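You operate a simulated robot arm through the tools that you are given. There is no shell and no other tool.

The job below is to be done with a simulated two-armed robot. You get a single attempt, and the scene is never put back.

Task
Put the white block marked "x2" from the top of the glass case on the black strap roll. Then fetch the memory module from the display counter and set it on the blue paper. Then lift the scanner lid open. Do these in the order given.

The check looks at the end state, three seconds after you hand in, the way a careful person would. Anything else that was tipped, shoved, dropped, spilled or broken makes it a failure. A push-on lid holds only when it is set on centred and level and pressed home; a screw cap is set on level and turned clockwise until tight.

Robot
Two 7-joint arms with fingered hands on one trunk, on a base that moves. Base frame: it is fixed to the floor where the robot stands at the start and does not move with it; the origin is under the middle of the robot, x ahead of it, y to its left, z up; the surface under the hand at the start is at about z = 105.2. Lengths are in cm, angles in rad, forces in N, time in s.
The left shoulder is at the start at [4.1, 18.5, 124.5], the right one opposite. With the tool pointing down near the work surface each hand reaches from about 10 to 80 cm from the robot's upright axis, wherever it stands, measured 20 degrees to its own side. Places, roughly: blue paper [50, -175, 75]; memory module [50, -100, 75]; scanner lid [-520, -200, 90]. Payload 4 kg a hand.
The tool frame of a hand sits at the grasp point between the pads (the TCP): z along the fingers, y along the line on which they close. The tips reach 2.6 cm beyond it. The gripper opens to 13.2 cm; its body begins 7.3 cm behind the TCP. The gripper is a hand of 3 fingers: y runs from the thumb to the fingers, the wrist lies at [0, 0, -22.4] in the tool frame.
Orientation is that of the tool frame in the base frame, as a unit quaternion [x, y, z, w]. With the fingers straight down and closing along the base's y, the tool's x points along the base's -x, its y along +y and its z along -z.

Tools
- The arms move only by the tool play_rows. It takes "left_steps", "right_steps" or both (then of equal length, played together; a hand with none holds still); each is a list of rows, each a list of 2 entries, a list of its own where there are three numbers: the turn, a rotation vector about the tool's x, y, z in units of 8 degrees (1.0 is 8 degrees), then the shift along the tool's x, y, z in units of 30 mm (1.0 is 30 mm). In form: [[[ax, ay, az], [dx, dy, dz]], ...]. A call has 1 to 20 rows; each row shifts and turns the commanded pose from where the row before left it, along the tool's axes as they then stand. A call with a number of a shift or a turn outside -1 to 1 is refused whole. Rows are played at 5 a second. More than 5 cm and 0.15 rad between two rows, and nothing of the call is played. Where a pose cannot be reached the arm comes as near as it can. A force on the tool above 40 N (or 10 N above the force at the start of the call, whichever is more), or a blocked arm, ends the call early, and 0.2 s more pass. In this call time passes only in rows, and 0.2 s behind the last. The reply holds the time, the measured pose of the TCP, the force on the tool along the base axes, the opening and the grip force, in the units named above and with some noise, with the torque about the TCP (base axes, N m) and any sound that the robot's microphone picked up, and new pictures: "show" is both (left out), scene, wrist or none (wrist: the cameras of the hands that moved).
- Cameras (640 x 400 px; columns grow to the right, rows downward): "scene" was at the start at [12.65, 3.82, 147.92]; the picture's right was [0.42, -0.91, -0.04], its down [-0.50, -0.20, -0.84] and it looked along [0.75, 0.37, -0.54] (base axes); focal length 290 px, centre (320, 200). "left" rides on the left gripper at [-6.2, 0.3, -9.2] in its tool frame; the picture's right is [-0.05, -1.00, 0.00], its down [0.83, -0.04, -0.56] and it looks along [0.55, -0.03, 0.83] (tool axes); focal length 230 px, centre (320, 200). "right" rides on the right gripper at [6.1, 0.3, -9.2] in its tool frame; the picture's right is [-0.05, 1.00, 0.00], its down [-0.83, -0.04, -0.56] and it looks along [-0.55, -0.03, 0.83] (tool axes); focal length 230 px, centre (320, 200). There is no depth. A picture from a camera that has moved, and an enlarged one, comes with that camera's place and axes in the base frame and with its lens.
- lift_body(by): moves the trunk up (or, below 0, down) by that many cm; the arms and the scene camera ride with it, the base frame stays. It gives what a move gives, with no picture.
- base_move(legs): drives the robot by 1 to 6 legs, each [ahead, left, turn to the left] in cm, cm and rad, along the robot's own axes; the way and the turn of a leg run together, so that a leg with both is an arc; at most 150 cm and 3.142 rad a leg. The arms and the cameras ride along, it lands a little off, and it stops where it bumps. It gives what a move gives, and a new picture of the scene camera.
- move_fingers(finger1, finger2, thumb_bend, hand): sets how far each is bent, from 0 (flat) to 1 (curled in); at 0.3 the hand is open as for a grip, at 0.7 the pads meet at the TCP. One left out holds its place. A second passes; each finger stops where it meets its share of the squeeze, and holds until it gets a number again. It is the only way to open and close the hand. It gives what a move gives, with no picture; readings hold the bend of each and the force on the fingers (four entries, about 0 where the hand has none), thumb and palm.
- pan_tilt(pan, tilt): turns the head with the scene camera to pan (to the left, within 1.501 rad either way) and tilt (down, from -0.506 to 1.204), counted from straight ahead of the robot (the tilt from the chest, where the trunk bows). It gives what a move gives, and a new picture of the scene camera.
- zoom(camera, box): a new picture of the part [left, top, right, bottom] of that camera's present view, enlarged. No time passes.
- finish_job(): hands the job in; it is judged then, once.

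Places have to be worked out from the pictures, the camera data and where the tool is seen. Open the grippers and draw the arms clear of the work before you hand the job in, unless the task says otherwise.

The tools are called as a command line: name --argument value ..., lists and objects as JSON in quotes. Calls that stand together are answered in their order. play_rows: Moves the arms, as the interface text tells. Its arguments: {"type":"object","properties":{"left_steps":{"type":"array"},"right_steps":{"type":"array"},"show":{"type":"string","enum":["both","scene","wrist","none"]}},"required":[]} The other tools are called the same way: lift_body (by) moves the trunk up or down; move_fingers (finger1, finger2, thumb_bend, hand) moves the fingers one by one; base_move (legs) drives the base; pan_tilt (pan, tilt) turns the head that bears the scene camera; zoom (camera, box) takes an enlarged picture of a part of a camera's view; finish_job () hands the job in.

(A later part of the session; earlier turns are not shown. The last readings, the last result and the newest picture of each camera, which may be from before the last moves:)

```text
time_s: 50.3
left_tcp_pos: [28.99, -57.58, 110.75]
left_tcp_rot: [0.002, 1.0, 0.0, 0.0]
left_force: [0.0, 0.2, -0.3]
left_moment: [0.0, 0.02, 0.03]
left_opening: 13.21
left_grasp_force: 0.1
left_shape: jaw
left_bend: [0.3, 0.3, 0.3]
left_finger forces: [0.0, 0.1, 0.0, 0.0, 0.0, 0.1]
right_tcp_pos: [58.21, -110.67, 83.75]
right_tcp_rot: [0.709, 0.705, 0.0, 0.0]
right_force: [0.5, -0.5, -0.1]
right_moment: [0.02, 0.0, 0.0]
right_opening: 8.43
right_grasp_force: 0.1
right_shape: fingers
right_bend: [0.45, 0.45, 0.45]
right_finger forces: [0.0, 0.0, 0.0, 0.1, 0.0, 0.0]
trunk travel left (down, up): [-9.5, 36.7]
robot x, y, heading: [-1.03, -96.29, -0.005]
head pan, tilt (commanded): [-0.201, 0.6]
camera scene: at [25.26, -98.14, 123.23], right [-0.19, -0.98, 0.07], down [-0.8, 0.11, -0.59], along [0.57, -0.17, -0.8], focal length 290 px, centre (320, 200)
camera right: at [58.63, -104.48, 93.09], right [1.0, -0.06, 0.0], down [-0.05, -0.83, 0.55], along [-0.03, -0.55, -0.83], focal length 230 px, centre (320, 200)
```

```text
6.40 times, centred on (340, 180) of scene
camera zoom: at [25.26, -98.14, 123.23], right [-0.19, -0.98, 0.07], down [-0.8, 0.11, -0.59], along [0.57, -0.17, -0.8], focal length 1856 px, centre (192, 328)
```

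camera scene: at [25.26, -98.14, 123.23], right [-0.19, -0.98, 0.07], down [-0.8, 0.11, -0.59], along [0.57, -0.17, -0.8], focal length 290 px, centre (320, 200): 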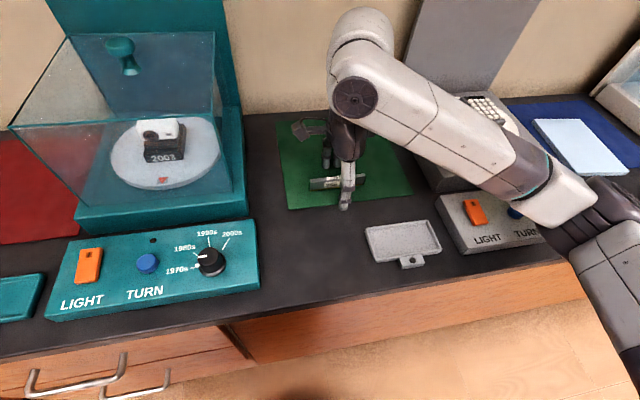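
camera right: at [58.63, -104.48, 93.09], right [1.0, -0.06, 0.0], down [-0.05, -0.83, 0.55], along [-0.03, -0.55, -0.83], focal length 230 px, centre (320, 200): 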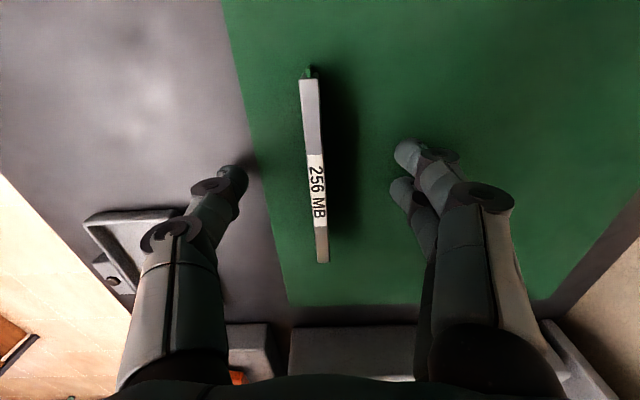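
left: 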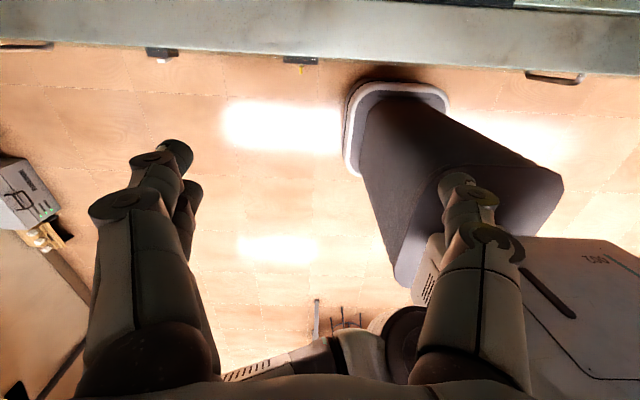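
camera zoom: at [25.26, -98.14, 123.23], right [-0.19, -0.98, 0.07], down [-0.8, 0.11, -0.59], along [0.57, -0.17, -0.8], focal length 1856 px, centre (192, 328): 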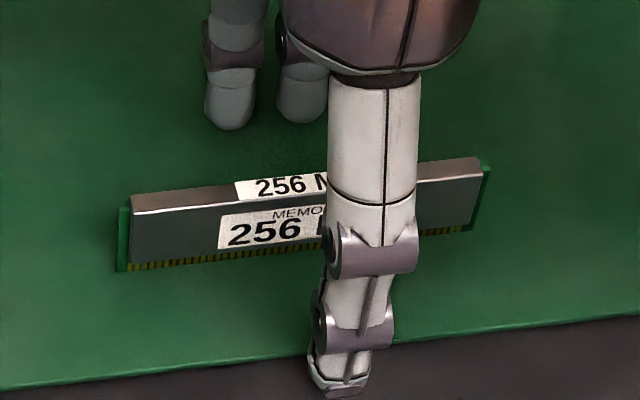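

Still free of contact at TCP z 83.75. I lower another 6 mm gently, then close on the module.

play_rows --right_steps '[[[0, 0, 0], [0, 0, 0.1]], [[0, 0, 0], [0, 0, 0.07]], [[0, 0, 0], [0, 0, 0]]]' --show "none"

move_fingers --hand "right" --finger1 0.6 --finger2 0.6 --thumb_bend 0.6

zoom --camera "right" --box '[160, 0, 480, 300]'

```text
time_s: 51.1
left_tcp_pos: [28.88, -57.61, 110.73]
left_tcp_rot: [0.002, 1.0, 0.0, 0.0]
left_force: [1.1, -0.7, 0.2]
left_moment: [0.01, -0.01, 0.03]
left_opening: 13.19
left_grasp_force: 0.1
left_shape: jaw
left_bend: [0.3, 0.3, 0.3]
left_finger forces: [0.0, 0.0, 0.0, 0.0, 0.1, 0.0]
right_tcp_pos: [58.03, -110.71, 83.46]
right_tcp_rot: [0.709, 0.706, 0.002, 0.001]
right_force: [-1.2, 0.4, 9.4]
right_moment: [-0.03, -0.43, 0.01]
right_opening: 8.45
right_grasp_force: 5.2
right_shape: fingers
right_bend: [0.45, 0.45, 0.45]
right_finger forces: [3.9, 5.4, 0.1, 0.0, 0.0, 0.0]
trunk travel left (down, up): [-9.5, 36.7]
robot x, y, heading: [-0.73, -96.55, -0.003]
head pan, tilt (commanded): [-0.201, 0.6]
```

```text
time_s: 52.1
left_tcp_pos: [28.96, -57.59, 110.82]
left_tcp_rot: [0.002, 1.0, -0.001, 0.0]
left_force: [0.4, -0.3, 0.2]
left_moment: [0.04, 0.02, 0.05]
left_opening: 13.18
left_grasp_force: 0.0
left_shape: jaw
left_bend: [0.3, 0.3, 0.3]
left_finger forces: [0.0, 0.0, 0.1, 0.0, 0.1, 0.1]
right_tcp_pos: [58.03, -110.59, 83.49]
right_tcp_rot: [0.708, 0.706, 0.001, 0.0]
right_force: [1.6, -0.6, 19.2]
right_moment: [-0.32, -0.86, 0.0]
right_opening: 4.26
right_grasp_force: 12.3
right_shape: fingers
right_bend: [0.6, 0.55, 0.57]
right_finger forces: [0.1, 19.7, 0.0, 0.1, 4.5, 0.0]
trunk travel left (down, up): [-9.5, 36.7]
robot x, y, heading: [-0.88, -96.32, -0.004]
head pan, tilt (commanded): [-0.201, 0.6]
```

```text
1.33 times, centred on (320, 150) of right
camera zoom: at [58.48, -104.49, 92.72], right [1.0, -0.06, 0.0], down [-0.05, -0.83, 0.55], along [-0.03, -0.55, -0.83], focal length 307 px, centre (320, 267)
```

zoom: 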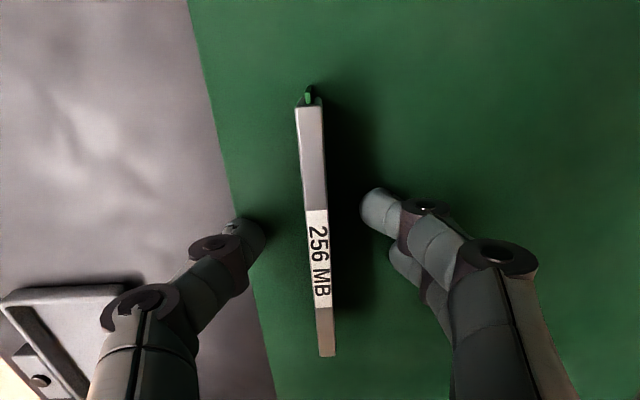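

The fingertips press on the counter as they curl, so the hand is a bit too low. I raise it by about 7 mm before closing further.

play_rows --right_steps '[[[0, 0, 0], [0, 0, -0.15]], [[0, 0, 0], [0, 0, -0.1]], [[0, 0, 0], [0, 0, 0]]]'

zoom --camera "scene" --box '[290, 150, 390, 210]'

```text
time_s: 52.9
left_tcp_pos: [29.05, -57.65, 110.76]
left_tcp_rot: [0.002, 1.0, -0.001, 0.0]
left_force: [-0.6, -0.1, 0.2]
left_moment: [-0.01, 0.01, -0.01]
left_opening: 13.18
left_grasp_force: 0.0
left_shape: jaw
left_bend: [0.3, 0.3, 0.3]
left_finger forces: [0.1, 0.0, 0.0, 0.0, 0.0, 0.0]
right_tcp_pos: [58.21, -110.75, 83.89]
right_tcp_rot: [0.709, 0.705, 0.0, -0.001]
right_force: [0.5, 0.5, 0.1]
right_moment: [-0.03, 0.0, 0.02]
right_opening: 3.58
right_grasp_force: 0.0
right_shape: fingers
right_bend: [0.6, 0.6, 0.6]
right_finger forces: [0.0, 0.0, 0.0, 0.0, 0.0, 0.1]
trunk travel left (down, up): [-9.5, 36.7]
robot x, y, heading: [-0.9, -96.22, -0.001]
head pan, tilt (commanded): [-0.201, 0.6]
camera scene: at [25.28, -98.14, 123.21], right [-0.19, -0.98, 0.07], down [-0.8, 0.11, -0.59], along [0.57, -0.17, -0.8], focal length 290 px, centre (320, 200)
camera right: at [58.63, -104.51, 93.18], right [1.0, -0.06, 0.0], down [-0.05, -0.83, 0.55], along [-0.03, -0.55, -0.83], focal length 230 px, centre (320, 200)
```

scene: 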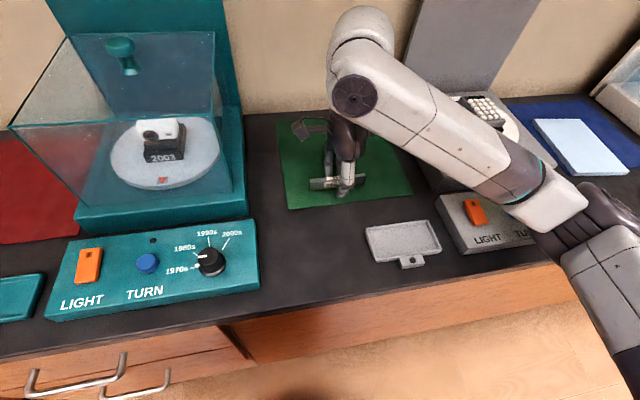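
right: 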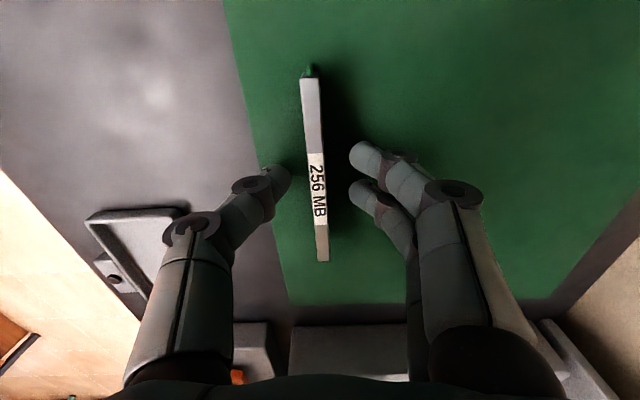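

```text
6.40 times, centred on (340, 180) of scene
camera zoom: at [25.28, -98.14, 123.21], right [-0.19, -0.98, 0.07], down [-0.8, 0.11, -0.59], along [0.57, -0.17, -0.8], focal length 1856 px, centre (192, 328)
```

zoom: 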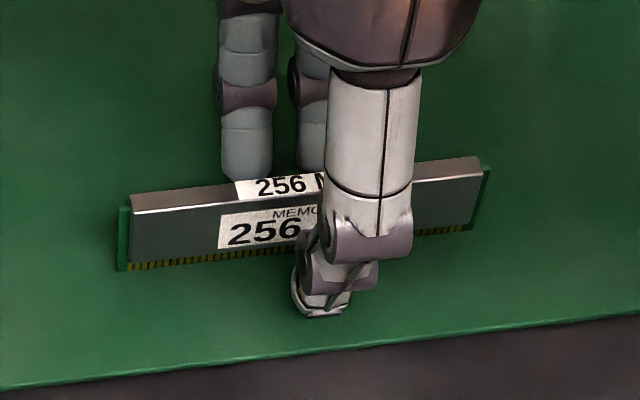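

No contact now, and the module is about 2 mm toward the thumb from the middle. I shift by that, raise another millimetre and close.

play_rows --right_steps '[[[0, 0, 0], [0, -0.07, -0.04]], [[0, 0, 0], [0, 0, 0]]]' --show "none"

move_fingers --hand "right" --finger1 0.65 --finger2 0.65 --thumb_bend 0.65

zoom --camera "right" --box '[220, 80, 420, 280]'

zoom --camera "scene" --box '[290, 150, 390, 210]'

```text
time_s: 53.5
left_tcp_pos: [29.0, -57.59, 110.7]
left_tcp_rot: [0.002, 1.0, 0.001, 0.001]
left_force: [0.8, 0.3, 0.9]
left_moment: [-0.02, 0.03, -0.03]
left_opening: 13.19
left_grasp_force: 0.0
left_shape: jaw
left_bend: [0.3, 0.3, 0.3]
left_finger forces: [0.0, 0.0, 0.1, 0.1, 0.0, 0.1]
right_tcp_pos: [57.98, -110.61, 84.2]
right_tcp_rot: [0.709, 0.706, 0.0, -0.001]
right_force: [-0.1, 0.2, 0.3]
right_moment: [-0.01, 0.01, -0.02]
right_opening: 3.55
right_grasp_force: 0.1
right_shape: fingers
right_bend: [0.6, 0.6, 0.6]
right_finger forces: [0.0, 0.0, 0.0, 0.1, 0.0, 0.0]
trunk travel left (down, up): [-9.5, 36.7]
robot x, y, heading: [-0.86, -96.23, -0.004]
head pan, tilt (commanded): [-0.201, 0.6]
```

```text
time_s: 54.5
left_tcp_pos: [28.97, -57.65, 110.71]
left_tcp_rot: [0.001, 1.0, -0.001, 0.0]
left_force: [0.6, -0.5, 0.9]
left_moment: [0.01, 0.0, 0.02]
left_opening: 13.2
left_grasp_force: 0.0
left_shape: jaw
left_bend: [0.3, 0.3, 0.3]
left_finger forces: [0.0, 0.0, 0.0, 0.1, 0.0, 0.0]
right_tcp_pos: [58.06, -110.63, 84.13]
right_tcp_rot: [0.709, 0.705, 0.001, -0.001]
right_force: [-0.6, 0.2, 0.2]
right_moment: [0.04, 0.01, 0.01]
right_opening: 1.98
right_grasp_force: 0.2
right_shape: fingers
right_bend: [0.65, 0.65, 0.65]
right_finger forces: [0.1, 0.0, 0.0, 0.1, 0.0, 0.1]
trunk travel left (down, up): [-9.5, 36.7]
robot x, y, heading: [-1.2, -96.65, -0.004]
head pan, tilt (commanded): [-0.201, 0.6]
```

```text
2.00 times, centred on (320, 180) of right
camera zoom: at [58.41, -104.53, 93.42], right [1.0, -0.06, 0.0], down [-0.05, -0.83, 0.55], along [-0.03, -0.55, -0.83], focal length 460 px, centre (320, 240)
```

zoom: 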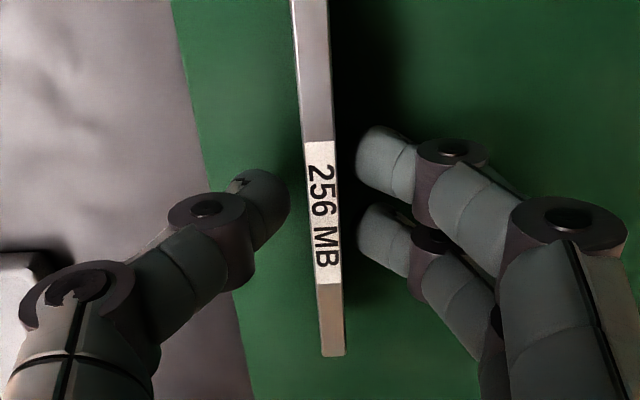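

```text
6.40 times, centred on (340, 180) of scene
camera zoom: at [25.27, -98.14, 123.22], right [-0.19, -0.98, 0.07], down [-0.8, 0.11, -0.59], along [0.57, -0.17, -0.8], focal length 1856 px, centre (192, 328)
```

zoom: 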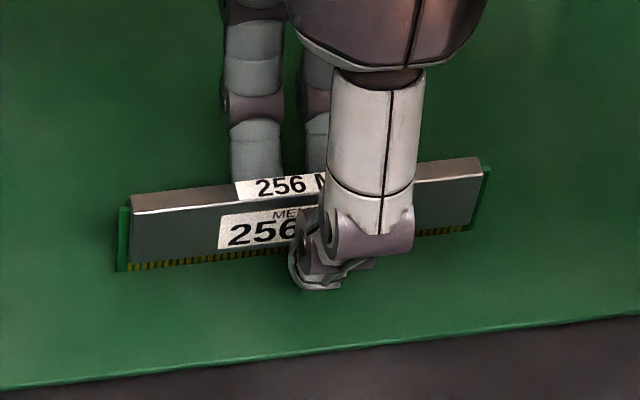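

The module sits evenly between the pads. I close the hand on it.

move_fingers --hand "right" --finger1 0.72 --finger2 0.72 --thumb_bend 0.72

zoom --camera "scene" --box '[290, 150, 390, 210]'

```text
time_s: 55.5
left_tcp_pos: [29.11, -57.63, 110.83]
left_tcp_rot: [0.002, 1.0, 0.001, 0.0]
left_force: [0.2, 0.0, 0.1]
left_moment: [-0.03, 0.0, -0.01]
left_opening: 13.17
left_grasp_force: 0.1
left_shape: jaw
left_bend: [0.3, 0.3, 0.3]
left_finger forces: [0.0, 0.1, 0.1, 0.1, 0.0, 0.0]
right_tcp_pos: [57.87, -110.72, 84.28]
right_tcp_rot: [0.709, 0.705, 0.0, 0.0]
right_force: [0.0, -1.0, -0.1]
right_moment: [0.02, 0.02, -0.01]
right_opening: 0.88
right_grasp_force: 5.7
right_shape: fingers
right_bend: [0.7, 0.7, 0.69]
right_finger forces: [2.8, 3.0, 0.0, 0.1, 5.8, 0.0]
trunk travel left (down, up): [-9.5, 36.7]
robot x, y, heading: [-0.7, -96.24, -0.002]
head pan, tilt (commanded): [-0.201, 0.6]
```

```text
6.40 times, centred on (340, 180) of scene
camera zoom: at [25.27, -98.14, 123.22], right [-0.19, -0.98, 0.07], down [-0.8, 0.11, -0.59], along [0.57, -0.17, -0.8], focal length 1856 px, centre (192, 328)
```

zoom: 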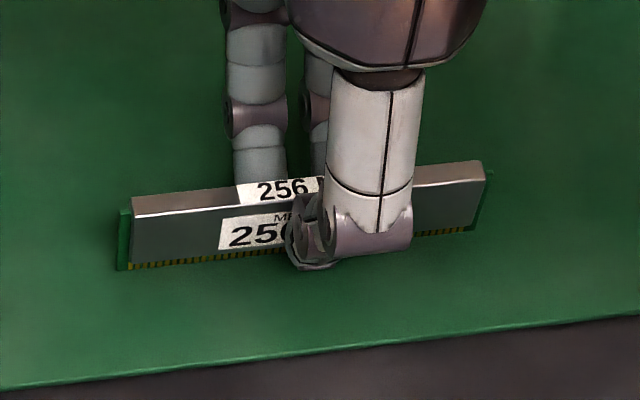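

The module is held (opening 0.88 cm, about 6 N). I lift it straight up and check.

play_rows --right_steps '[[[0, 0, 0], [0, 0, -0.3]], [[0, 0, 0], [0, 0, -0.6]], [[0, 0, 0], [0, 0, -0.8]], [[0, 0, 0], [0, 0, -0.9]], [[0, 0, 0], [0, 0, -0.9]], [[0, 0, 0], [0, 0, -0.9]], [[0, 0, 0], [0, 0, -0.6]], [[0, 0, 0], [0, 0, 0]]]'

zoom --camera "right" --box '[160, 20, 480, 300]'

```text
time_s: 57.3
left_tcp_pos: [29.14, -57.45, 110.75]
left_tcp_rot: [0.001, 1.0, 0.0, 0.0]
left_force: [-0.2, 0.8, -0.2]
left_moment: [-0.01, -0.01, 0.01]
left_opening: 13.19
left_grasp_force: 0.1
left_shape: jaw
left_bend: [0.3, 0.3, 0.3]
left_finger forces: [0.0, 0.0, 0.0, 0.0, 0.0, 0.0]
right_tcp_pos: [57.98, -110.82, 99.17]
right_tcp_rot: [0.709, 0.706, 0.0, 0.0]
right_force: [0.0, 0.1, -0.5]
right_moment: [0.02, 0.01, 0.02]
right_opening: 0.9
right_grasp_force: 6.3
right_shape: fingers
right_bend: [0.7, 0.7, 0.69]
right_finger forces: [2.9, 2.9, 0.0, 0.1, 5.8, 0.1]
trunk travel left (down, up): [-9.5, 36.7]
robot x, y, heading: [-1.0, -96.14, -0.007]
head pan, tilt (commanded): [-0.201, 0.6]
camera scene: at [25.29, -98.16, 123.21], right [-0.19, -0.98, 0.07], down [-0.8, 0.12, -0.59], along [0.57, -0.17, -0.8], focal length 290 px, centre (320, 200)
camera right: at [58.47, -104.7, 108.33], right [1.0, -0.06, 0.0], down [-0.05, -0.83, 0.55], along [-0.03, -0.55, -0.83], focal length 230 px, centre (320, 200)
```

scene: 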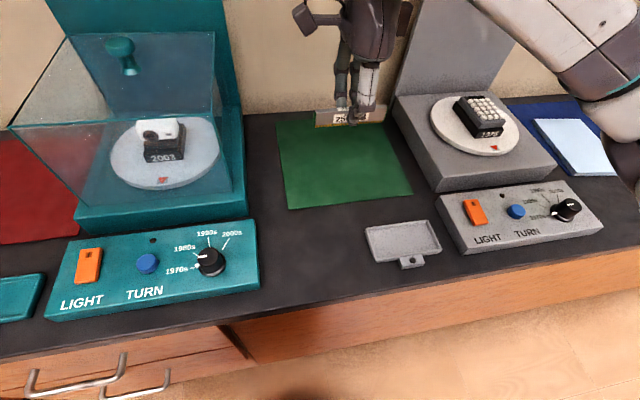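
right: 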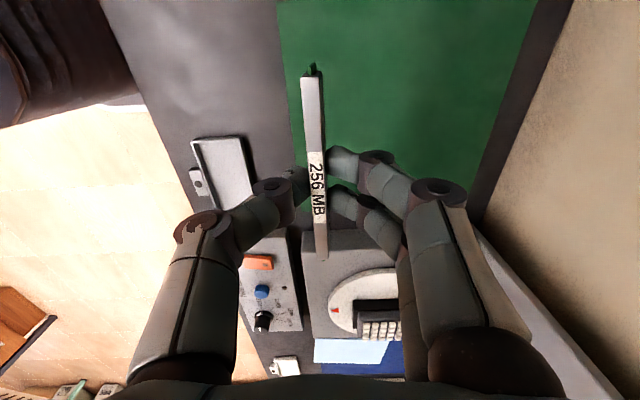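

```text
1.43 times, centred on (320, 160) of right
camera zoom: at [58.47, -104.7, 108.33], right [1.0, -0.06, 0.0], down [-0.05, -0.83, 0.55], along [-0.03, -0.55, -0.83], focal length 329 px, centre (320, 257)
```

zoom: 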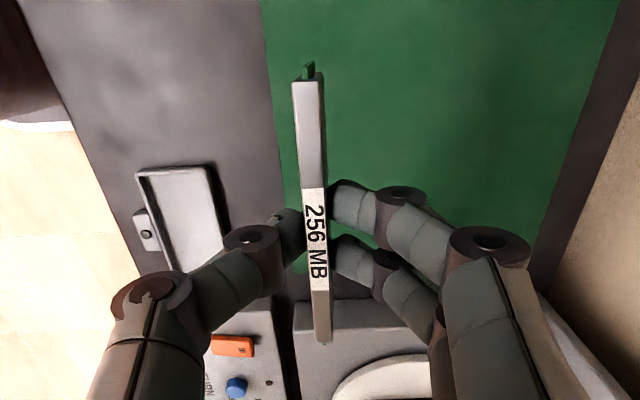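

The module hangs level and centred in the hand. I draw it back toward the counter's front edge so that it passes well clear of the grey display, then look along the way.

play_rows --right_steps '[[[0, 0, 0], [0, -0.5, 0]], [[0, 0, 0], [0, -0.8, 0]], [[0, 0, 0], [0, -0.9, 0]], [[0, 0, 0], [0, -0.9, 0]], [[0, 0, 0], [0, -0.8, 0]], [[0, 0, 0], [0, -0.4, 0]], [[0, 0, 0], [0, 0, 0]]]' --show "none"

pan_tilt --pan -0.9 --tilt 0.3

```text
time_s: 58.9
left_tcp_pos: [28.98, -57.55, 110.66]
left_tcp_rot: [0.002, 1.0, 0.0, 0.0]
left_force: [0.0, 0.0, -0.7]
left_moment: [0.02, -0.03, -0.02]
left_opening: 13.19
left_grasp_force: 0.1
left_shape: jaw
left_bend: [0.3, 0.3, 0.3]
left_finger forces: [0.0, 0.0, 0.0, 0.0, 0.0, 0.1]
right_tcp_pos: [44.96, -110.62, 99.07]
right_tcp_rot: [0.709, 0.705, 0.0, -0.001]
right_force: [0.8, 0.8, -0.3]
right_moment: [0.02, 0.01, -0.01]
right_opening: 0.89
right_grasp_force: 5.5
right_shape: fingers
right_bend: [0.7, 0.7, 0.69]
right_finger forces: [2.8, 2.9, 0.1, 0.0, 5.8, 0.1]
trunk travel left (down, up): [-9.5, 36.7]
robot x, y, heading: [-1.02, -96.23, -0.005]
head pan, tilt (commanded): [-0.201, 0.6]
```

```text
time_s: 60.0
left_tcp_pos: [29.01, -57.57, 110.84]
left_tcp_rot: [0.002, 1.0, 0.0, 0.0]
left_force: [-0.3, -0.9, -0.4]
left_moment: [0.0, 0.02, -0.02]
left_opening: 13.21
left_grasp_force: 0.1
left_shape: jaw
left_bend: [0.3, 0.3, 0.3]
left_finger forces: [0.0, 0.0, 0.0, 0.1, 0.0, 0.0]
right_tcp_pos: [45.02, -110.73, 99.13]
right_tcp_rot: [0.709, 0.705, 0.0, 0.001]
right_force: [0.0, 0.3, -0.2]
right_moment: [0.0, 0.03, -0.01]
right_opening: 0.88
right_grasp_force: 5.7
right_shape: fingers
right_bend: [0.7, 0.7, 0.69]
right_finger forces: [2.9, 2.9, 0.0, 0.0, 5.8, 0.0]
trunk travel left (down, up): [-9.5, 36.7]
robot x, y, heading: [-0.77, -96.41, -0.003]
head pan, tilt (commanded): [-0.901, 0.3]
camera scene: at [23.48, -103.69, 126.76], right [-0.74, -0.62, 0.26], down [-0.49, 0.23, -0.84], along [0.46, -0.75, -0.48], focal length 290 px, centre (320, 200)
```

scene: 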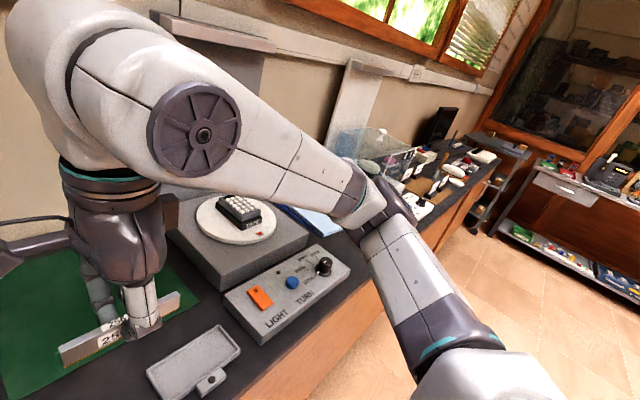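

The elbow stays in front of the counter's objects and the path is clear. I slide the base about 61 cm further right, to the blue paper.

base_move --legs '[[0, -61, 0.003]]'

pan_tilt --pan -0.2 --tilt 0.6

```text
time_s: 63.4
left_tcp_pos: [28.86, -119.19, 110.73]
left_tcp_rot: [0.002, 1.0, 0.0, 0.0]
left_force: [-0.5, 0.0, -0.5]
left_moment: [0.04, 0.03, 0.01]
left_opening: 13.2
left_grasp_force: 0.0
left_shape: jaw
left_bend: [0.3, 0.3, 0.3]
left_finger forces: [0.0, 0.0, 0.0, 0.0, 0.1, 0.0]
right_tcp_pos: [44.75, -172.24, 99.03]
right_tcp_rot: [0.709, 0.705, 0.001, -0.002]
right_force: [-0.5, 0.7, 0.5]
right_moment: [-0.01, 0.0, 0.0]
right_opening: 0.88
right_grasp_force: 5.9
right_shape: fingers
right_bend: [0.7, 0.7, 0.69]
right_finger forces: [2.8, 2.9, 0.0, 0.0, 5.8, 0.1]
trunk travel left (down, up): [-9.5, 36.7]
robot x, y, heading: [-1.21, -157.67, -0.004]
head pan, tilt (commanded): [-0.901, 0.3]
camera scene: at [23.26, -165.24, 126.77], right [-0.74, -0.62, 0.26], down [-0.49, 0.23, -0.84], along [0.46, -0.75, -0.48], focal length 290 px, centre (320, 200)
```

scene: 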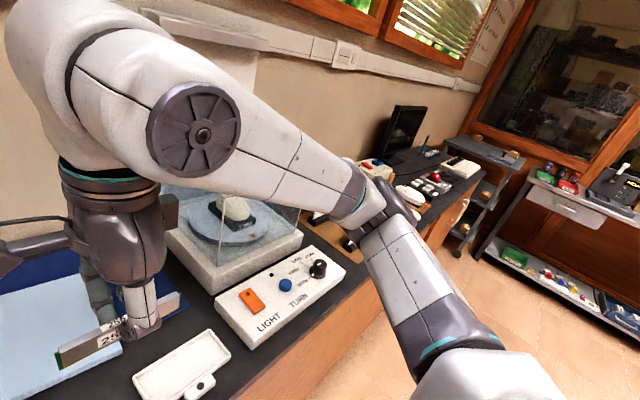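

```text
time_s: 64.5
left_tcp_pos: [28.88, -119.05, 110.76]
left_tcp_rot: [0.002, 1.0, 0.0, 0.0]
left_force: [-1.1, 0.2, 0.3]
left_moment: [0.03, 0.04, 0.01]
left_opening: 13.17
left_grasp_force: 0.0
left_shape: jaw
left_bend: [0.3, 0.3, 0.3]
left_finger forces: [0.0, 0.1, 0.0, 0.1, 0.0, 0.0]
right_tcp_pos: [44.89, -172.15, 99.12]
right_tcp_rot: [0.709, 0.706, 0.0, 0.0]
right_force: [0.3, 0.5, -0.2]
right_moment: [-0.06, 0.0, -0.03]
right_opening: 0.86
right_grasp_force: 6.4
right_shape: fingers
right_bend: [0.7, 0.7, 0.69]
right_finger forces: [2.8, 2.9, 0.0, 0.0, 5.8, 0.0]
trunk travel left (down, up): [-9.5, 36.7]
robot x, y, heading: [-1.0, -157.84, -0.002]
head pan, tilt (commanded): [-0.201, 0.6]
camera scene: at [25.06, -159.65, 123.22], right [-0.19, -0.98, 0.07], down [-0.8, 0.12, -0.59], along [0.57, -0.17, -0.8], focal length 290 px, centre (320, 200)
```

scene: 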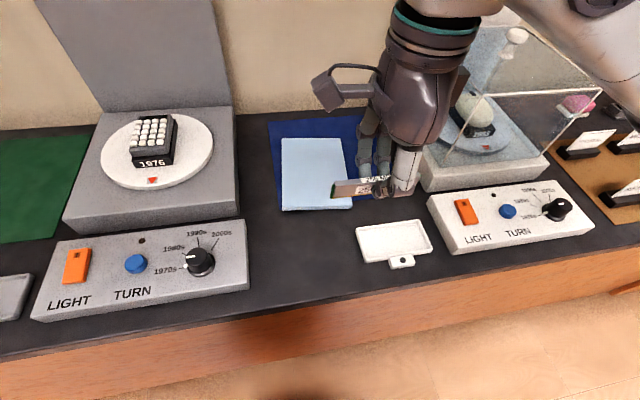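

The light-blue paper lies on the dark-blue mat ahead. I zoom in on it from both cameras to locate it exactly.

zoom --camera "scene" --box '[250, 110, 420, 220]'

zoom --camera "right" --box '[0, 0, 640, 400]'

```text
3.64 times, centred on (335, 165) of scene
camera zoom: at [25.06, -159.65, 123.22], right [-0.19, -0.98, 0.07], down [-0.8, 0.12, -0.59], along [0.57, -0.17, -0.8], focal length 1055 px, centre (266, 327)
```

zoom: 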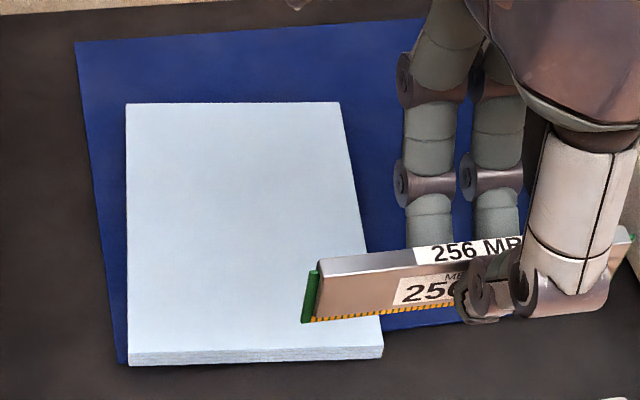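

```text
1.00 times, centred on (320, 200) of right (not enlarged: the box is as wide or as high as the picture)
camera zoom: at [45.26, -166.0, 108.28], right [1.0, -0.06, 0.0], down [-0.05, -0.83, 0.55], along [-0.03, -0.55, -0.83], focal length 230 px, centre (320, 200)
```

zoom: 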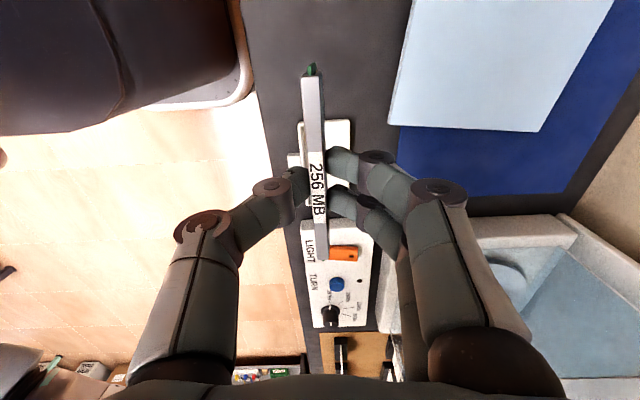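

The light-blue stack of paper is about 12.4 by 18 cm, centred near (62.7, -168.8) with its top near z 81, turned by about 7 degrees. I carry the module over it, turn it to match, and go down part of the way.

play_rows --right_steps '[[[0, 0, 0], [0.1, 0.5, 0]], [[0, 0, 0], [0.18, 0.85, 0]], [[0, 0, 0], [0.18, 0.9, 0]], [[0, 0, 0], [0.18, 0.9, 0]], [[0, 0, 0], [0.18, 0.9, 0]], [[0, 0, 0], [0.18, 0.9, 0]], [[0, 0, 0], [0.15, 0.7, 0]], [[0, 0, 0], [0.05, 0.27, 0]], [[0, 0, 0.45], [0, 0, 0]], [[0, 0, 0.41], [0, 0, 0]], [[0, 0, 0], [0, 0, 0.5]], [[0, 0, 0], [0, 0, 0.8]], [[0, 0, 0], [0, 0, 0.8]], [[0, 0, 0], [0, 0, 0.7]], [[0, 0, 0], [0, 0, 0.5]], [[0, 0, 0], [0, 0, 0.3]], [[0, 0, 0], [0, 0, 0]]]'

zoom --camera "scene" --box '[250, 110, 420, 220]'

```text
time_s: 68.1
left_tcp_pos: [28.92, -119.1, 110.71]
left_tcp_rot: [0.002, 1.0, 0.0, 0.0]
left_force: [0.5, 0.1, 0.3]
left_moment: [0.02, 0.03, -0.04]
left_opening: 13.18
left_grasp_force: 0.1
left_shape: jaw
left_bend: [0.3, 0.3, 0.3]
left_finger forces: [0.0, 0.0, 0.0, 0.0, 0.1, 0.0]
right_tcp_pos: [62.7, -168.71, 88.32]
right_tcp_rot: [0.75, 0.662, 0.001, -0.001]
right_force: [-0.1, -0.6, 0.3]
right_moment: [-0.02, 0.01, 0.0]
right_opening: 0.88
right_grasp_force: 5.8
right_shape: fingers
right_bend: [0.71, 0.71, 0.69]
right_finger forces: [2.8, 3.0, 0.0, 0.0, 5.7, 0.1]
trunk travel left (down, up): [-9.5, 36.7]
robot x, y, heading: [-1.1, -157.86, -0.008]
head pan, tilt (commanded): [-0.201, 0.6]
camera scene: at [25.05, -159.63, 123.23], right [-0.19, -0.98, 0.07], down [-0.8, 0.12, -0.59], along [0.57, -0.17, -0.8], focal length 290 px, centre (320, 200)
camera right: at [63.81, -162.63, 97.5], right [0.98, -0.18, 0.0], down [-0.15, -0.82, 0.55], along [-0.1, -0.54, -0.83], focal length 230 px, centre (320, 200)
```

scene: 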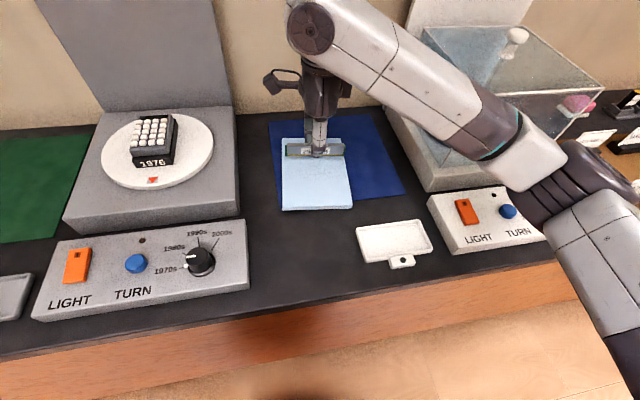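
right: 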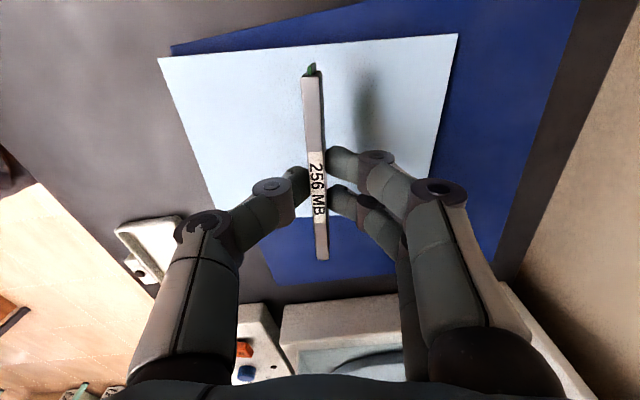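

```text
3.64 times, centred on (335, 165) of scene
camera zoom: at [25.05, -159.63, 123.23], right [-0.19, -0.98, 0.07], down [-0.8, 0.12, -0.59], along [0.57, -0.17, -0.8], focal length 1055 px, centre (266, 327)
```

zoom: 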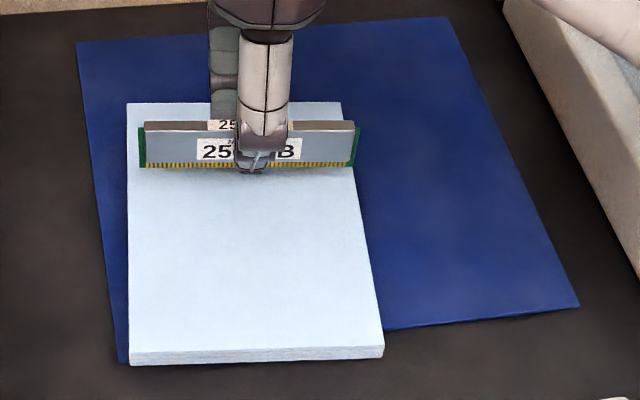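

The module with its board ends is about 11.6 cm long, so across the 12.4 cm width it would be tight. I raise it a little and turn it a quarter back, so that it lies along the stack's 18 cm side.

play_rows --right_steps '[[[0, 0, 0], [0, 0, -0.7]], [[0, 0, -0.5], [0, 0, 0]], [[0, 0, -0.9], [0, 0, 0]], [[0, 0, -0.9], [0, 0, 0]], [[0, 0, -0.9], [0, 0, 0]], [[0, 0, -0.9], [0, 0, 0]], [[0, 0, -0.9], [0, 0, 0]], [[0, 0, -0.9], [0, 0, 0]], [[0, 0, -0.9], [0, 0, 0]], [[0, 0, -0.9], [0, 0, 0]], [[0, 0, -0.9], [0, 0, 0]], [[0, 0, -0.9], [0, 0, 0]], [[0, 0, -0.9], [0, 0, 0]], [[0, 0, -0.85], [0, 0, 0]], [[0, 0, 0], [0, 0, 0]]]'

zoom --camera "scene" --box '[250, 110, 420, 220]'

```text
time_s: 71.3
left_tcp_pos: [28.88, -119.11, 110.74]
left_tcp_rot: [0.002, 1.0, 0.0, 0.0]
left_force: [0.2, -0.3, 0.7]
left_moment: [0.0, -0.01, -0.01]
left_opening: 13.16
left_grasp_force: 0.3
left_shape: jaw
left_bend: [0.3, 0.3, 0.3]
left_finger forces: [0.0, 0.0, 0.1, 0.0, 0.0, 0.0]
right_tcp_pos: [62.53, -168.66, 90.38]
right_tcp_rot: [0.062, 0.998, 0.001, 0.001]
right_force: [0.2, 0.0, -0.2]
right_moment: [0.01, 0.0, -0.04]
right_opening: 0.9
right_grasp_force: 5.9
right_shape: fingers
right_bend: [0.71, 0.71, 0.69]
right_finger forces: [2.8, 3.0, 0.0, 0.1, 5.7, 0.1]
trunk travel left (down, up): [-9.5, 36.7]
robot x, y, heading: [-1.23, -157.88, -0.003]
head pan, tilt (commanded): [-0.201, 0.6]
camera scene: at [25.07, -159.63, 123.22], right [-0.19, -0.98, 0.07], down [-0.8, 0.12, -0.59], along [0.57, -0.17, -0.8], focal length 290 px, centre (320, 200)
camera right: at [56.6, -167.54, 99.55], right [0.18, 0.98, 0.0], down [0.82, -0.15, 0.55], along [0.55, -0.1, -0.83], focal length 230 px, centre (320, 200)
```

scene: 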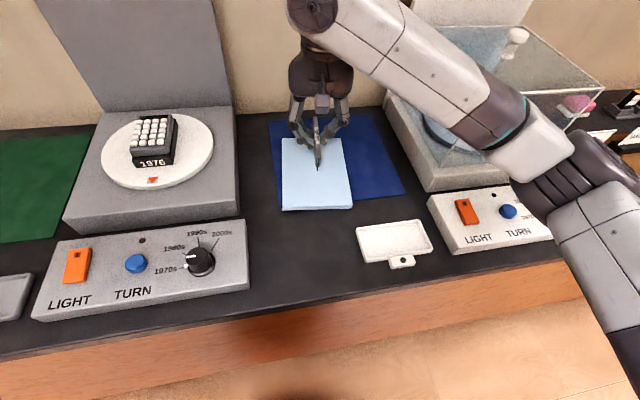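
right: 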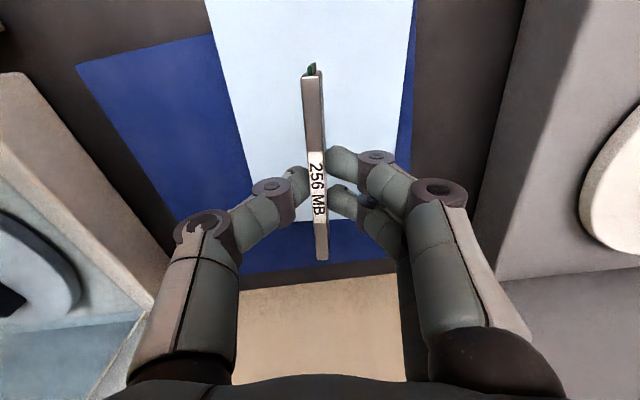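

```text
3.64 times, centred on (335, 165) of scene
camera zoom: at [25.07, -159.63, 123.22], right [-0.19, -0.98, 0.07], down [-0.8, 0.12, -0.59], along [0.57, -0.17, -0.8], focal length 1055 px, centre (266, 327)
```

zoom: 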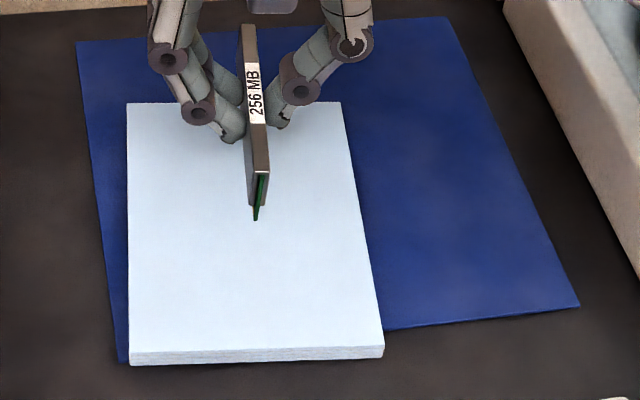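

The module now runs along the stack's long side. I lower it to just above the paper.

play_rows --right_steps '[[[0, 0, 0], [0.1, 0, 0.4]], [[0, 0, 0], [0, 0, 0.4]], [[0, 0, 0], [0, 0, 0.3]], [[0, 0, 0], [0, 0, 0.15]], [[0, 0, 0], [0, 0, 0]]]'

zoom --camera "scene" --box '[260, 120, 370, 220]'

```text
time_s: 72.5
left_tcp_pos: [28.9, -119.11, 110.68]
left_tcp_rot: [0.002, 1.0, 0.0, 0.0]
left_force: [-0.2, 0.6, -0.1]
left_moment: [0.04, -0.01, 0.0]
left_opening: 13.2
left_grasp_force: 0.1
left_shape: jaw
left_bend: [0.3, 0.3, 0.3]
left_finger forces: [0.1, 0.0, 0.0, 0.1, 0.1, 0.1]
right_tcp_pos: [62.1, -168.6, 86.61]
right_tcp_rot: [0.063, 0.998, 0.001, 0.0]
right_force: [-0.4, -0.2, -1.1]
right_moment: [0.01, 0.03, 0.03]
right_opening: 0.88
right_grasp_force: 6.1
right_shape: fingers
right_bend: [0.71, 0.71, 0.69]
right_finger forces: [2.8, 3.0, 0.0, 0.0, 5.7, 0.1]
trunk travel left (down, up): [-9.5, 36.7]
robot x, y, heading: [-1.1, -157.67, -0.003]
head pan, tilt (commanded): [-0.201, 0.6]
camera scene: at [25.06, -159.63, 123.22], right [-0.19, -0.98, 0.07], down [-0.8, 0.12, -0.59], along [0.57, -0.17, -0.8], focal length 290 px, centre (320, 200)
camera right: at [56.23, -167.48, 95.83], right [0.18, 0.98, 0.0], down [0.82, -0.15, 0.56], along [0.55, -0.1, -0.83], focal length 230 px, centre (320, 200)
```

scene: 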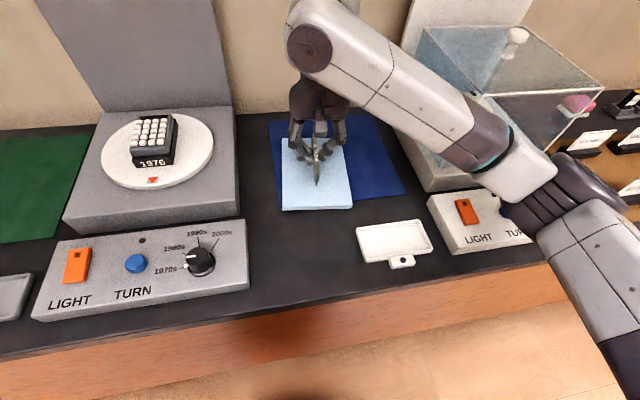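
right: 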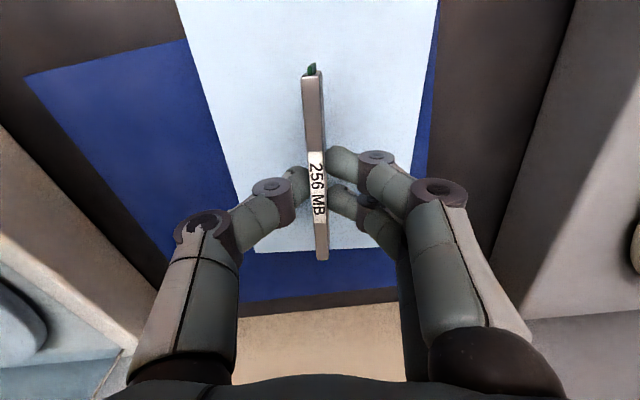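

```text
4.00 times, centred on (315, 170) of scene
camera zoom: at [25.06, -159.63, 123.22], right [-0.19, -0.98, 0.07], down [-0.8, 0.12, -0.59], along [0.57, -0.17, -0.8], focal length 1160 px, centre (340, 320)
```

zoom: 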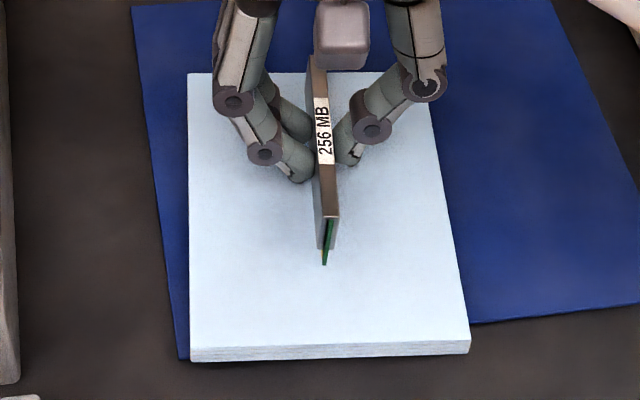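

The module is over the middle of the paper, about 1.4 cm up. I lower slowly until I feel contact.

play_rows --right_steps '[[[0, 0, 0], [0, 0, 0.15]], [[0, 0, 0], [0, 0, 0.1]], [[0, 0, 0], [0, 0, 0]]]' --show "none"

play_rows --right_steps '[[[0, 0, 0], [0, 0, 0.06]], [[0, 0, 0], [0, 0, 0]]]' --show "none"

zoom --camera "scene" --box '[260, 120, 370, 220]'

```text
time_s: 73.3
left_tcp_pos: [28.92, -119.0, 110.81]
left_tcp_rot: [0.003, 1.0, 0.0, 0.001]
left_force: [0.6, -0.6, -0.7]
left_moment: [-0.01, 0.0, 0.0]
left_opening: 13.19
left_grasp_force: 0.0
left_shape: jaw
left_bend: [0.3, 0.3, 0.3]
left_finger forces: [0.0, 0.0, 0.0, 0.0, 0.1, 0.0]
right_tcp_pos: [62.17, -168.5, 85.83]
right_tcp_rot: [0.062, 0.998, 0.0, 0.0]
right_force: [-0.3, -0.1, 0.1]
right_moment: [0.04, 0.02, 0.05]
right_opening: 0.86
right_grasp_force: 5.8
right_shape: fingers
right_bend: [0.71, 0.71, 0.69]
right_finger forces: [2.9, 2.9, 0.1, 0.0, 5.7, 0.0]
trunk travel left (down, up): [-9.5, 36.7]
robot x, y, heading: [-1.29, -157.49, -0.002]
head pan, tilt (commanded): [-0.201, 0.6]
```

```text
time_s: 73.9
left_tcp_pos: [28.83, -119.17, 110.74]
left_tcp_rot: [0.001, 1.0, -0.001, 0.0]
left_force: [-0.6, -0.1, -0.8]
left_moment: [-0.03, 0.0, 0.01]
left_opening: 13.2
left_grasp_force: 0.1
left_shape: jaw
left_bend: [0.3, 0.3, 0.3]
left_finger forces: [0.0, 0.0, 0.0, 0.0, 0.0, 0.0]
right_tcp_pos: [62.22, -168.41, 85.72]
right_tcp_rot: [0.063, 0.998, 0.001, 0.0]
right_force: [0.2, -0.4, -1.1]
right_moment: [-0.03, 0.01, 0.01]
right_opening: 0.92
right_grasp_force: 5.3
right_shape: fingers
right_bend: [0.71, 0.71, 0.69]
right_finger forces: [2.9, 2.9, 0.0, 0.0, 5.7, 0.0]
trunk travel left (down, up): [-9.5, 36.7]
robot x, y, heading: [-1.03, -157.72, -0.004]
head pan, tilt (commanded): [-0.201, 0.6]
```

```text
4.00 times, centred on (315, 170) of scene
camera zoom: at [25.06, -159.63, 123.22], right [-0.19, -0.98, 0.07], down [-0.8, 0.12, -0.59], along [0.57, -0.17, -0.8], focal length 1160 px, centre (340, 320)
```

zoom: 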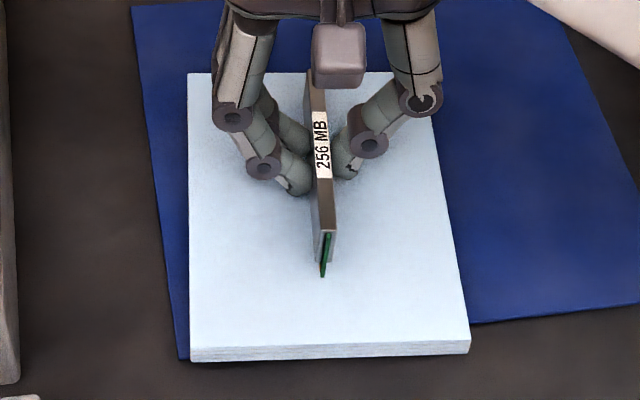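

No contact yet at TCP z about 85.6. I go on in roughly 1 mm steps, reading the force each time.

play_rows --right_steps '[[[0, 0, 0], [0, 0, 0.05]], [[0, 0, 0], [0, 0, 0]]]' --show "none"

play_rows --right_steps '[[[0, 0, 0], [0, 0, 0.04]], [[0, 0, 0], [0, 0, 0]]]' --show "none"

play_rows --right_steps '[[[0, 0, 0], [0, 0, 0.03]], [[0, 0, 0], [0, 0, 0]]]' --show "none"

```text
time_s: 74.5
left_tcp_pos: [28.75, -119.17, 110.85]
left_tcp_rot: [0.003, 1.0, 0.0, 0.0]
left_force: [-0.4, 0.3, 0.0]
left_moment: [-0.05, 0.01, -0.03]
left_opening: 13.2
left_grasp_force: 0.0
left_shape: jaw
left_bend: [0.3, 0.3, 0.3]
left_finger forces: [0.0, 0.0, 0.0, 0.1, 0.1, 0.0]
right_tcp_pos: [62.13, -168.57, 85.57]
right_tcp_rot: [0.062, 0.998, 0.001, 0.0]
right_force: [-0.9, 0.0, -1.1]
right_moment: [0.01, 0.03, 0.0]
right_opening: 0.9
right_grasp_force: 5.5
right_shape: fingers
right_bend: [0.71, 0.71, 0.69]
right_finger forces: [2.8, 2.9, 0.0, 0.1, 5.7, 0.0]
trunk travel left (down, up): [-9.5, 36.7]
robot x, y, heading: [-1.7, -157.69, -0.001]
head pan, tilt (commanded): [-0.201, 0.6]
```

```text
time_s: 75.1
left_tcp_pos: [28.97, -119.11, 110.74]
left_tcp_rot: [0.002, 1.0, 0.0, 0.0]
left_force: [0.3, -0.9, 0.2]
left_moment: [-0.03, 0.0, -0.02]
left_opening: 13.19
left_grasp_force: 0.0
left_shape: jaw
left_bend: [0.3, 0.3, 0.3]
left_finger forces: [0.1, 0.1, 0.1, 0.0, 0.0, 0.1]
right_tcp_pos: [62.25, -168.59, 85.39]
right_tcp_rot: [0.062, 0.998, 0.0, 0.0]
right_force: [-1.2, -0.3, 0.2]
right_moment: [-0.01, 0.0, -0.07]
right_opening: 0.88
right_grasp_force: 5.4
right_shape: fingers
right_bend: [0.71, 0.71, 0.69]
right_finger forces: [2.9, 2.9, 0.0, 0.1, 5.7, 0.0]
trunk travel left (down, up): [-9.5, 36.7]
robot x, y, heading: [-1.04, -157.66, -0.001]
head pan, tilt (commanded): [-0.201, 0.6]
```

```text
time_s: 75.7
left_tcp_pos: [28.96, -119.22, 110.77]
left_tcp_rot: [0.002, 1.0, 0.0, 0.0]
left_force: [0.6, -1.0, 0.2]
left_moment: [0.04, 0.02, 0.0]
left_opening: 13.19
left_grasp_force: 0.0
left_shape: jaw
left_bend: [0.3, 0.3, 0.3]
left_finger forces: [0.0, 0.0, 0.0, 0.0, 0.0, 0.0]
right_tcp_pos: [62.31, -168.52, 85.23]
right_tcp_rot: [0.063, 0.998, 0.001, 0.0]
right_force: [-0.7, 0.1, 0.0]
right_moment: [0.0, -0.01, -0.01]
right_opening: 0.89
right_grasp_force: 5.6
right_shape: fingers
right_bend: [0.71, 0.71, 0.69]
right_finger forces: [3.0, 2.8, 0.0, 0.0, 5.8, 0.1]
trunk travel left (down, up): [-9.5, 36.7]
robot x, y, heading: [-1.19, -157.66, -0.004]
head pan, tilt (commanded): [-0.201, 0.6]
```

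zoom --camera "scene" --box '[285, 150, 345, 200]'

play_rows --right_steps '[[[0, 0, 0], [0, 0, 0.03]], [[0, 0, 0], [0, 0, 0]]]' --show "none"

play_rows --right_steps '[[[0, 0, 0], [0, 0, 0.03]], [[0, 0, 0], [0, 0, 0]]]' --show "none"

zoom --camera "scene" --box '[285, 150, 345, 200]'

```text
8.00 times, centred on (315, 175) of scene
camera zoom: at [25.06, -159.63, 123.22], right [-0.19, -0.98, 0.07], down [-0.8, 0.12, -0.59], along [0.57, -0.17, -0.8], focal length 2320 px, centre (360, 400)
```

zoom: 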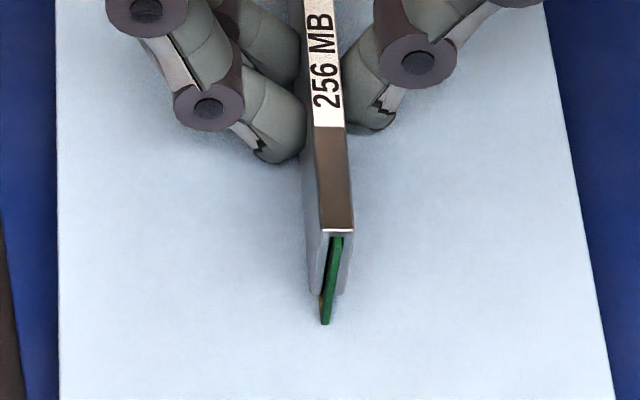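

```text
time_s: 76.3
left_tcp_pos: [28.85, -119.15, 110.74]
left_tcp_rot: [0.002, 1.0, 0.001, 0.0]
left_force: [0.0, -0.1, -0.5]
left_moment: [0.0, 0.01, -0.01]
left_opening: 13.21
left_grasp_force: 0.1
left_shape: jaw
left_bend: [0.3, 0.3, 0.3]
left_finger forces: [0.0, 0.1, 0.1, 0.1, 0.0, 0.0]
right_tcp_pos: [62.28, -168.61, 85.2]
right_tcp_rot: [0.063, 0.998, 0.002, 0.001]
right_force: [-0.6, 1.1, 2.9]
right_moment: [0.03, 0.05, 0.0]
right_opening: 0.85
right_grasp_force: 6.3
right_shape: fingers
right_bend: [0.71, 0.71, 0.69]
right_finger forces: [3.2, 3.3, 0.1, 0.0, 6.3, 0.0]
trunk travel left (down, up): [-9.5, 36.7]
robot x, y, heading: [-1.41, -158.08, -0.005]
head pan, tilt (commanded): [-0.201, 0.6]
```

```text
time_s: 76.9
left_tcp_pos: [28.84, -119.08, 110.78]
left_tcp_rot: [0.002, 1.0, 0.0, -0.001]
left_force: [0.2, 0.0, 1.0]
left_moment: [-0.01, -0.01, 0.02]
left_opening: 13.18
left_grasp_force: 0.2
left_shape: jaw
left_bend: [0.3, 0.3, 0.3]
left_finger forces: [0.1, 0.0, 0.0, 0.0, 0.1, 0.0]
right_tcp_pos: [62.19, -168.61, 85.13]
right_tcp_rot: [0.063, 0.998, 0.001, 0.001]
right_force: [-0.1, 0.5, 3.5]
right_moment: [0.02, 0.0, 0.0]
right_opening: 0.89
right_grasp_force: 7.0
right_shape: fingers
right_bend: [0.71, 0.71, 0.69]
right_finger forces: [3.7, 3.6, 0.0, 0.0, 6.4, 0.0]
trunk travel left (down, up): [-9.5, 36.7]
robot x, y, heading: [-1.41, -157.68, -0.005]
head pan, tilt (commanded): [-0.201, 0.6]
```

```text
8.00 times, centred on (315, 175) of scene
camera zoom: at [25.02, -159.62, 123.24], right [-0.19, -0.98, 0.07], down [-0.8, 0.12, -0.59], along [0.57, -0.17, -0.8], focal length 2320 px, centre (360, 400)
```

zoom: 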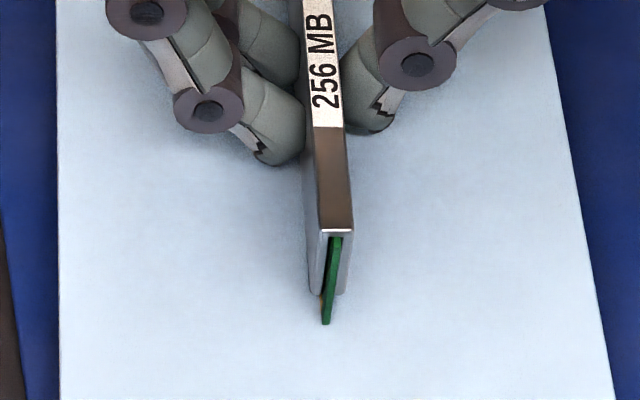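

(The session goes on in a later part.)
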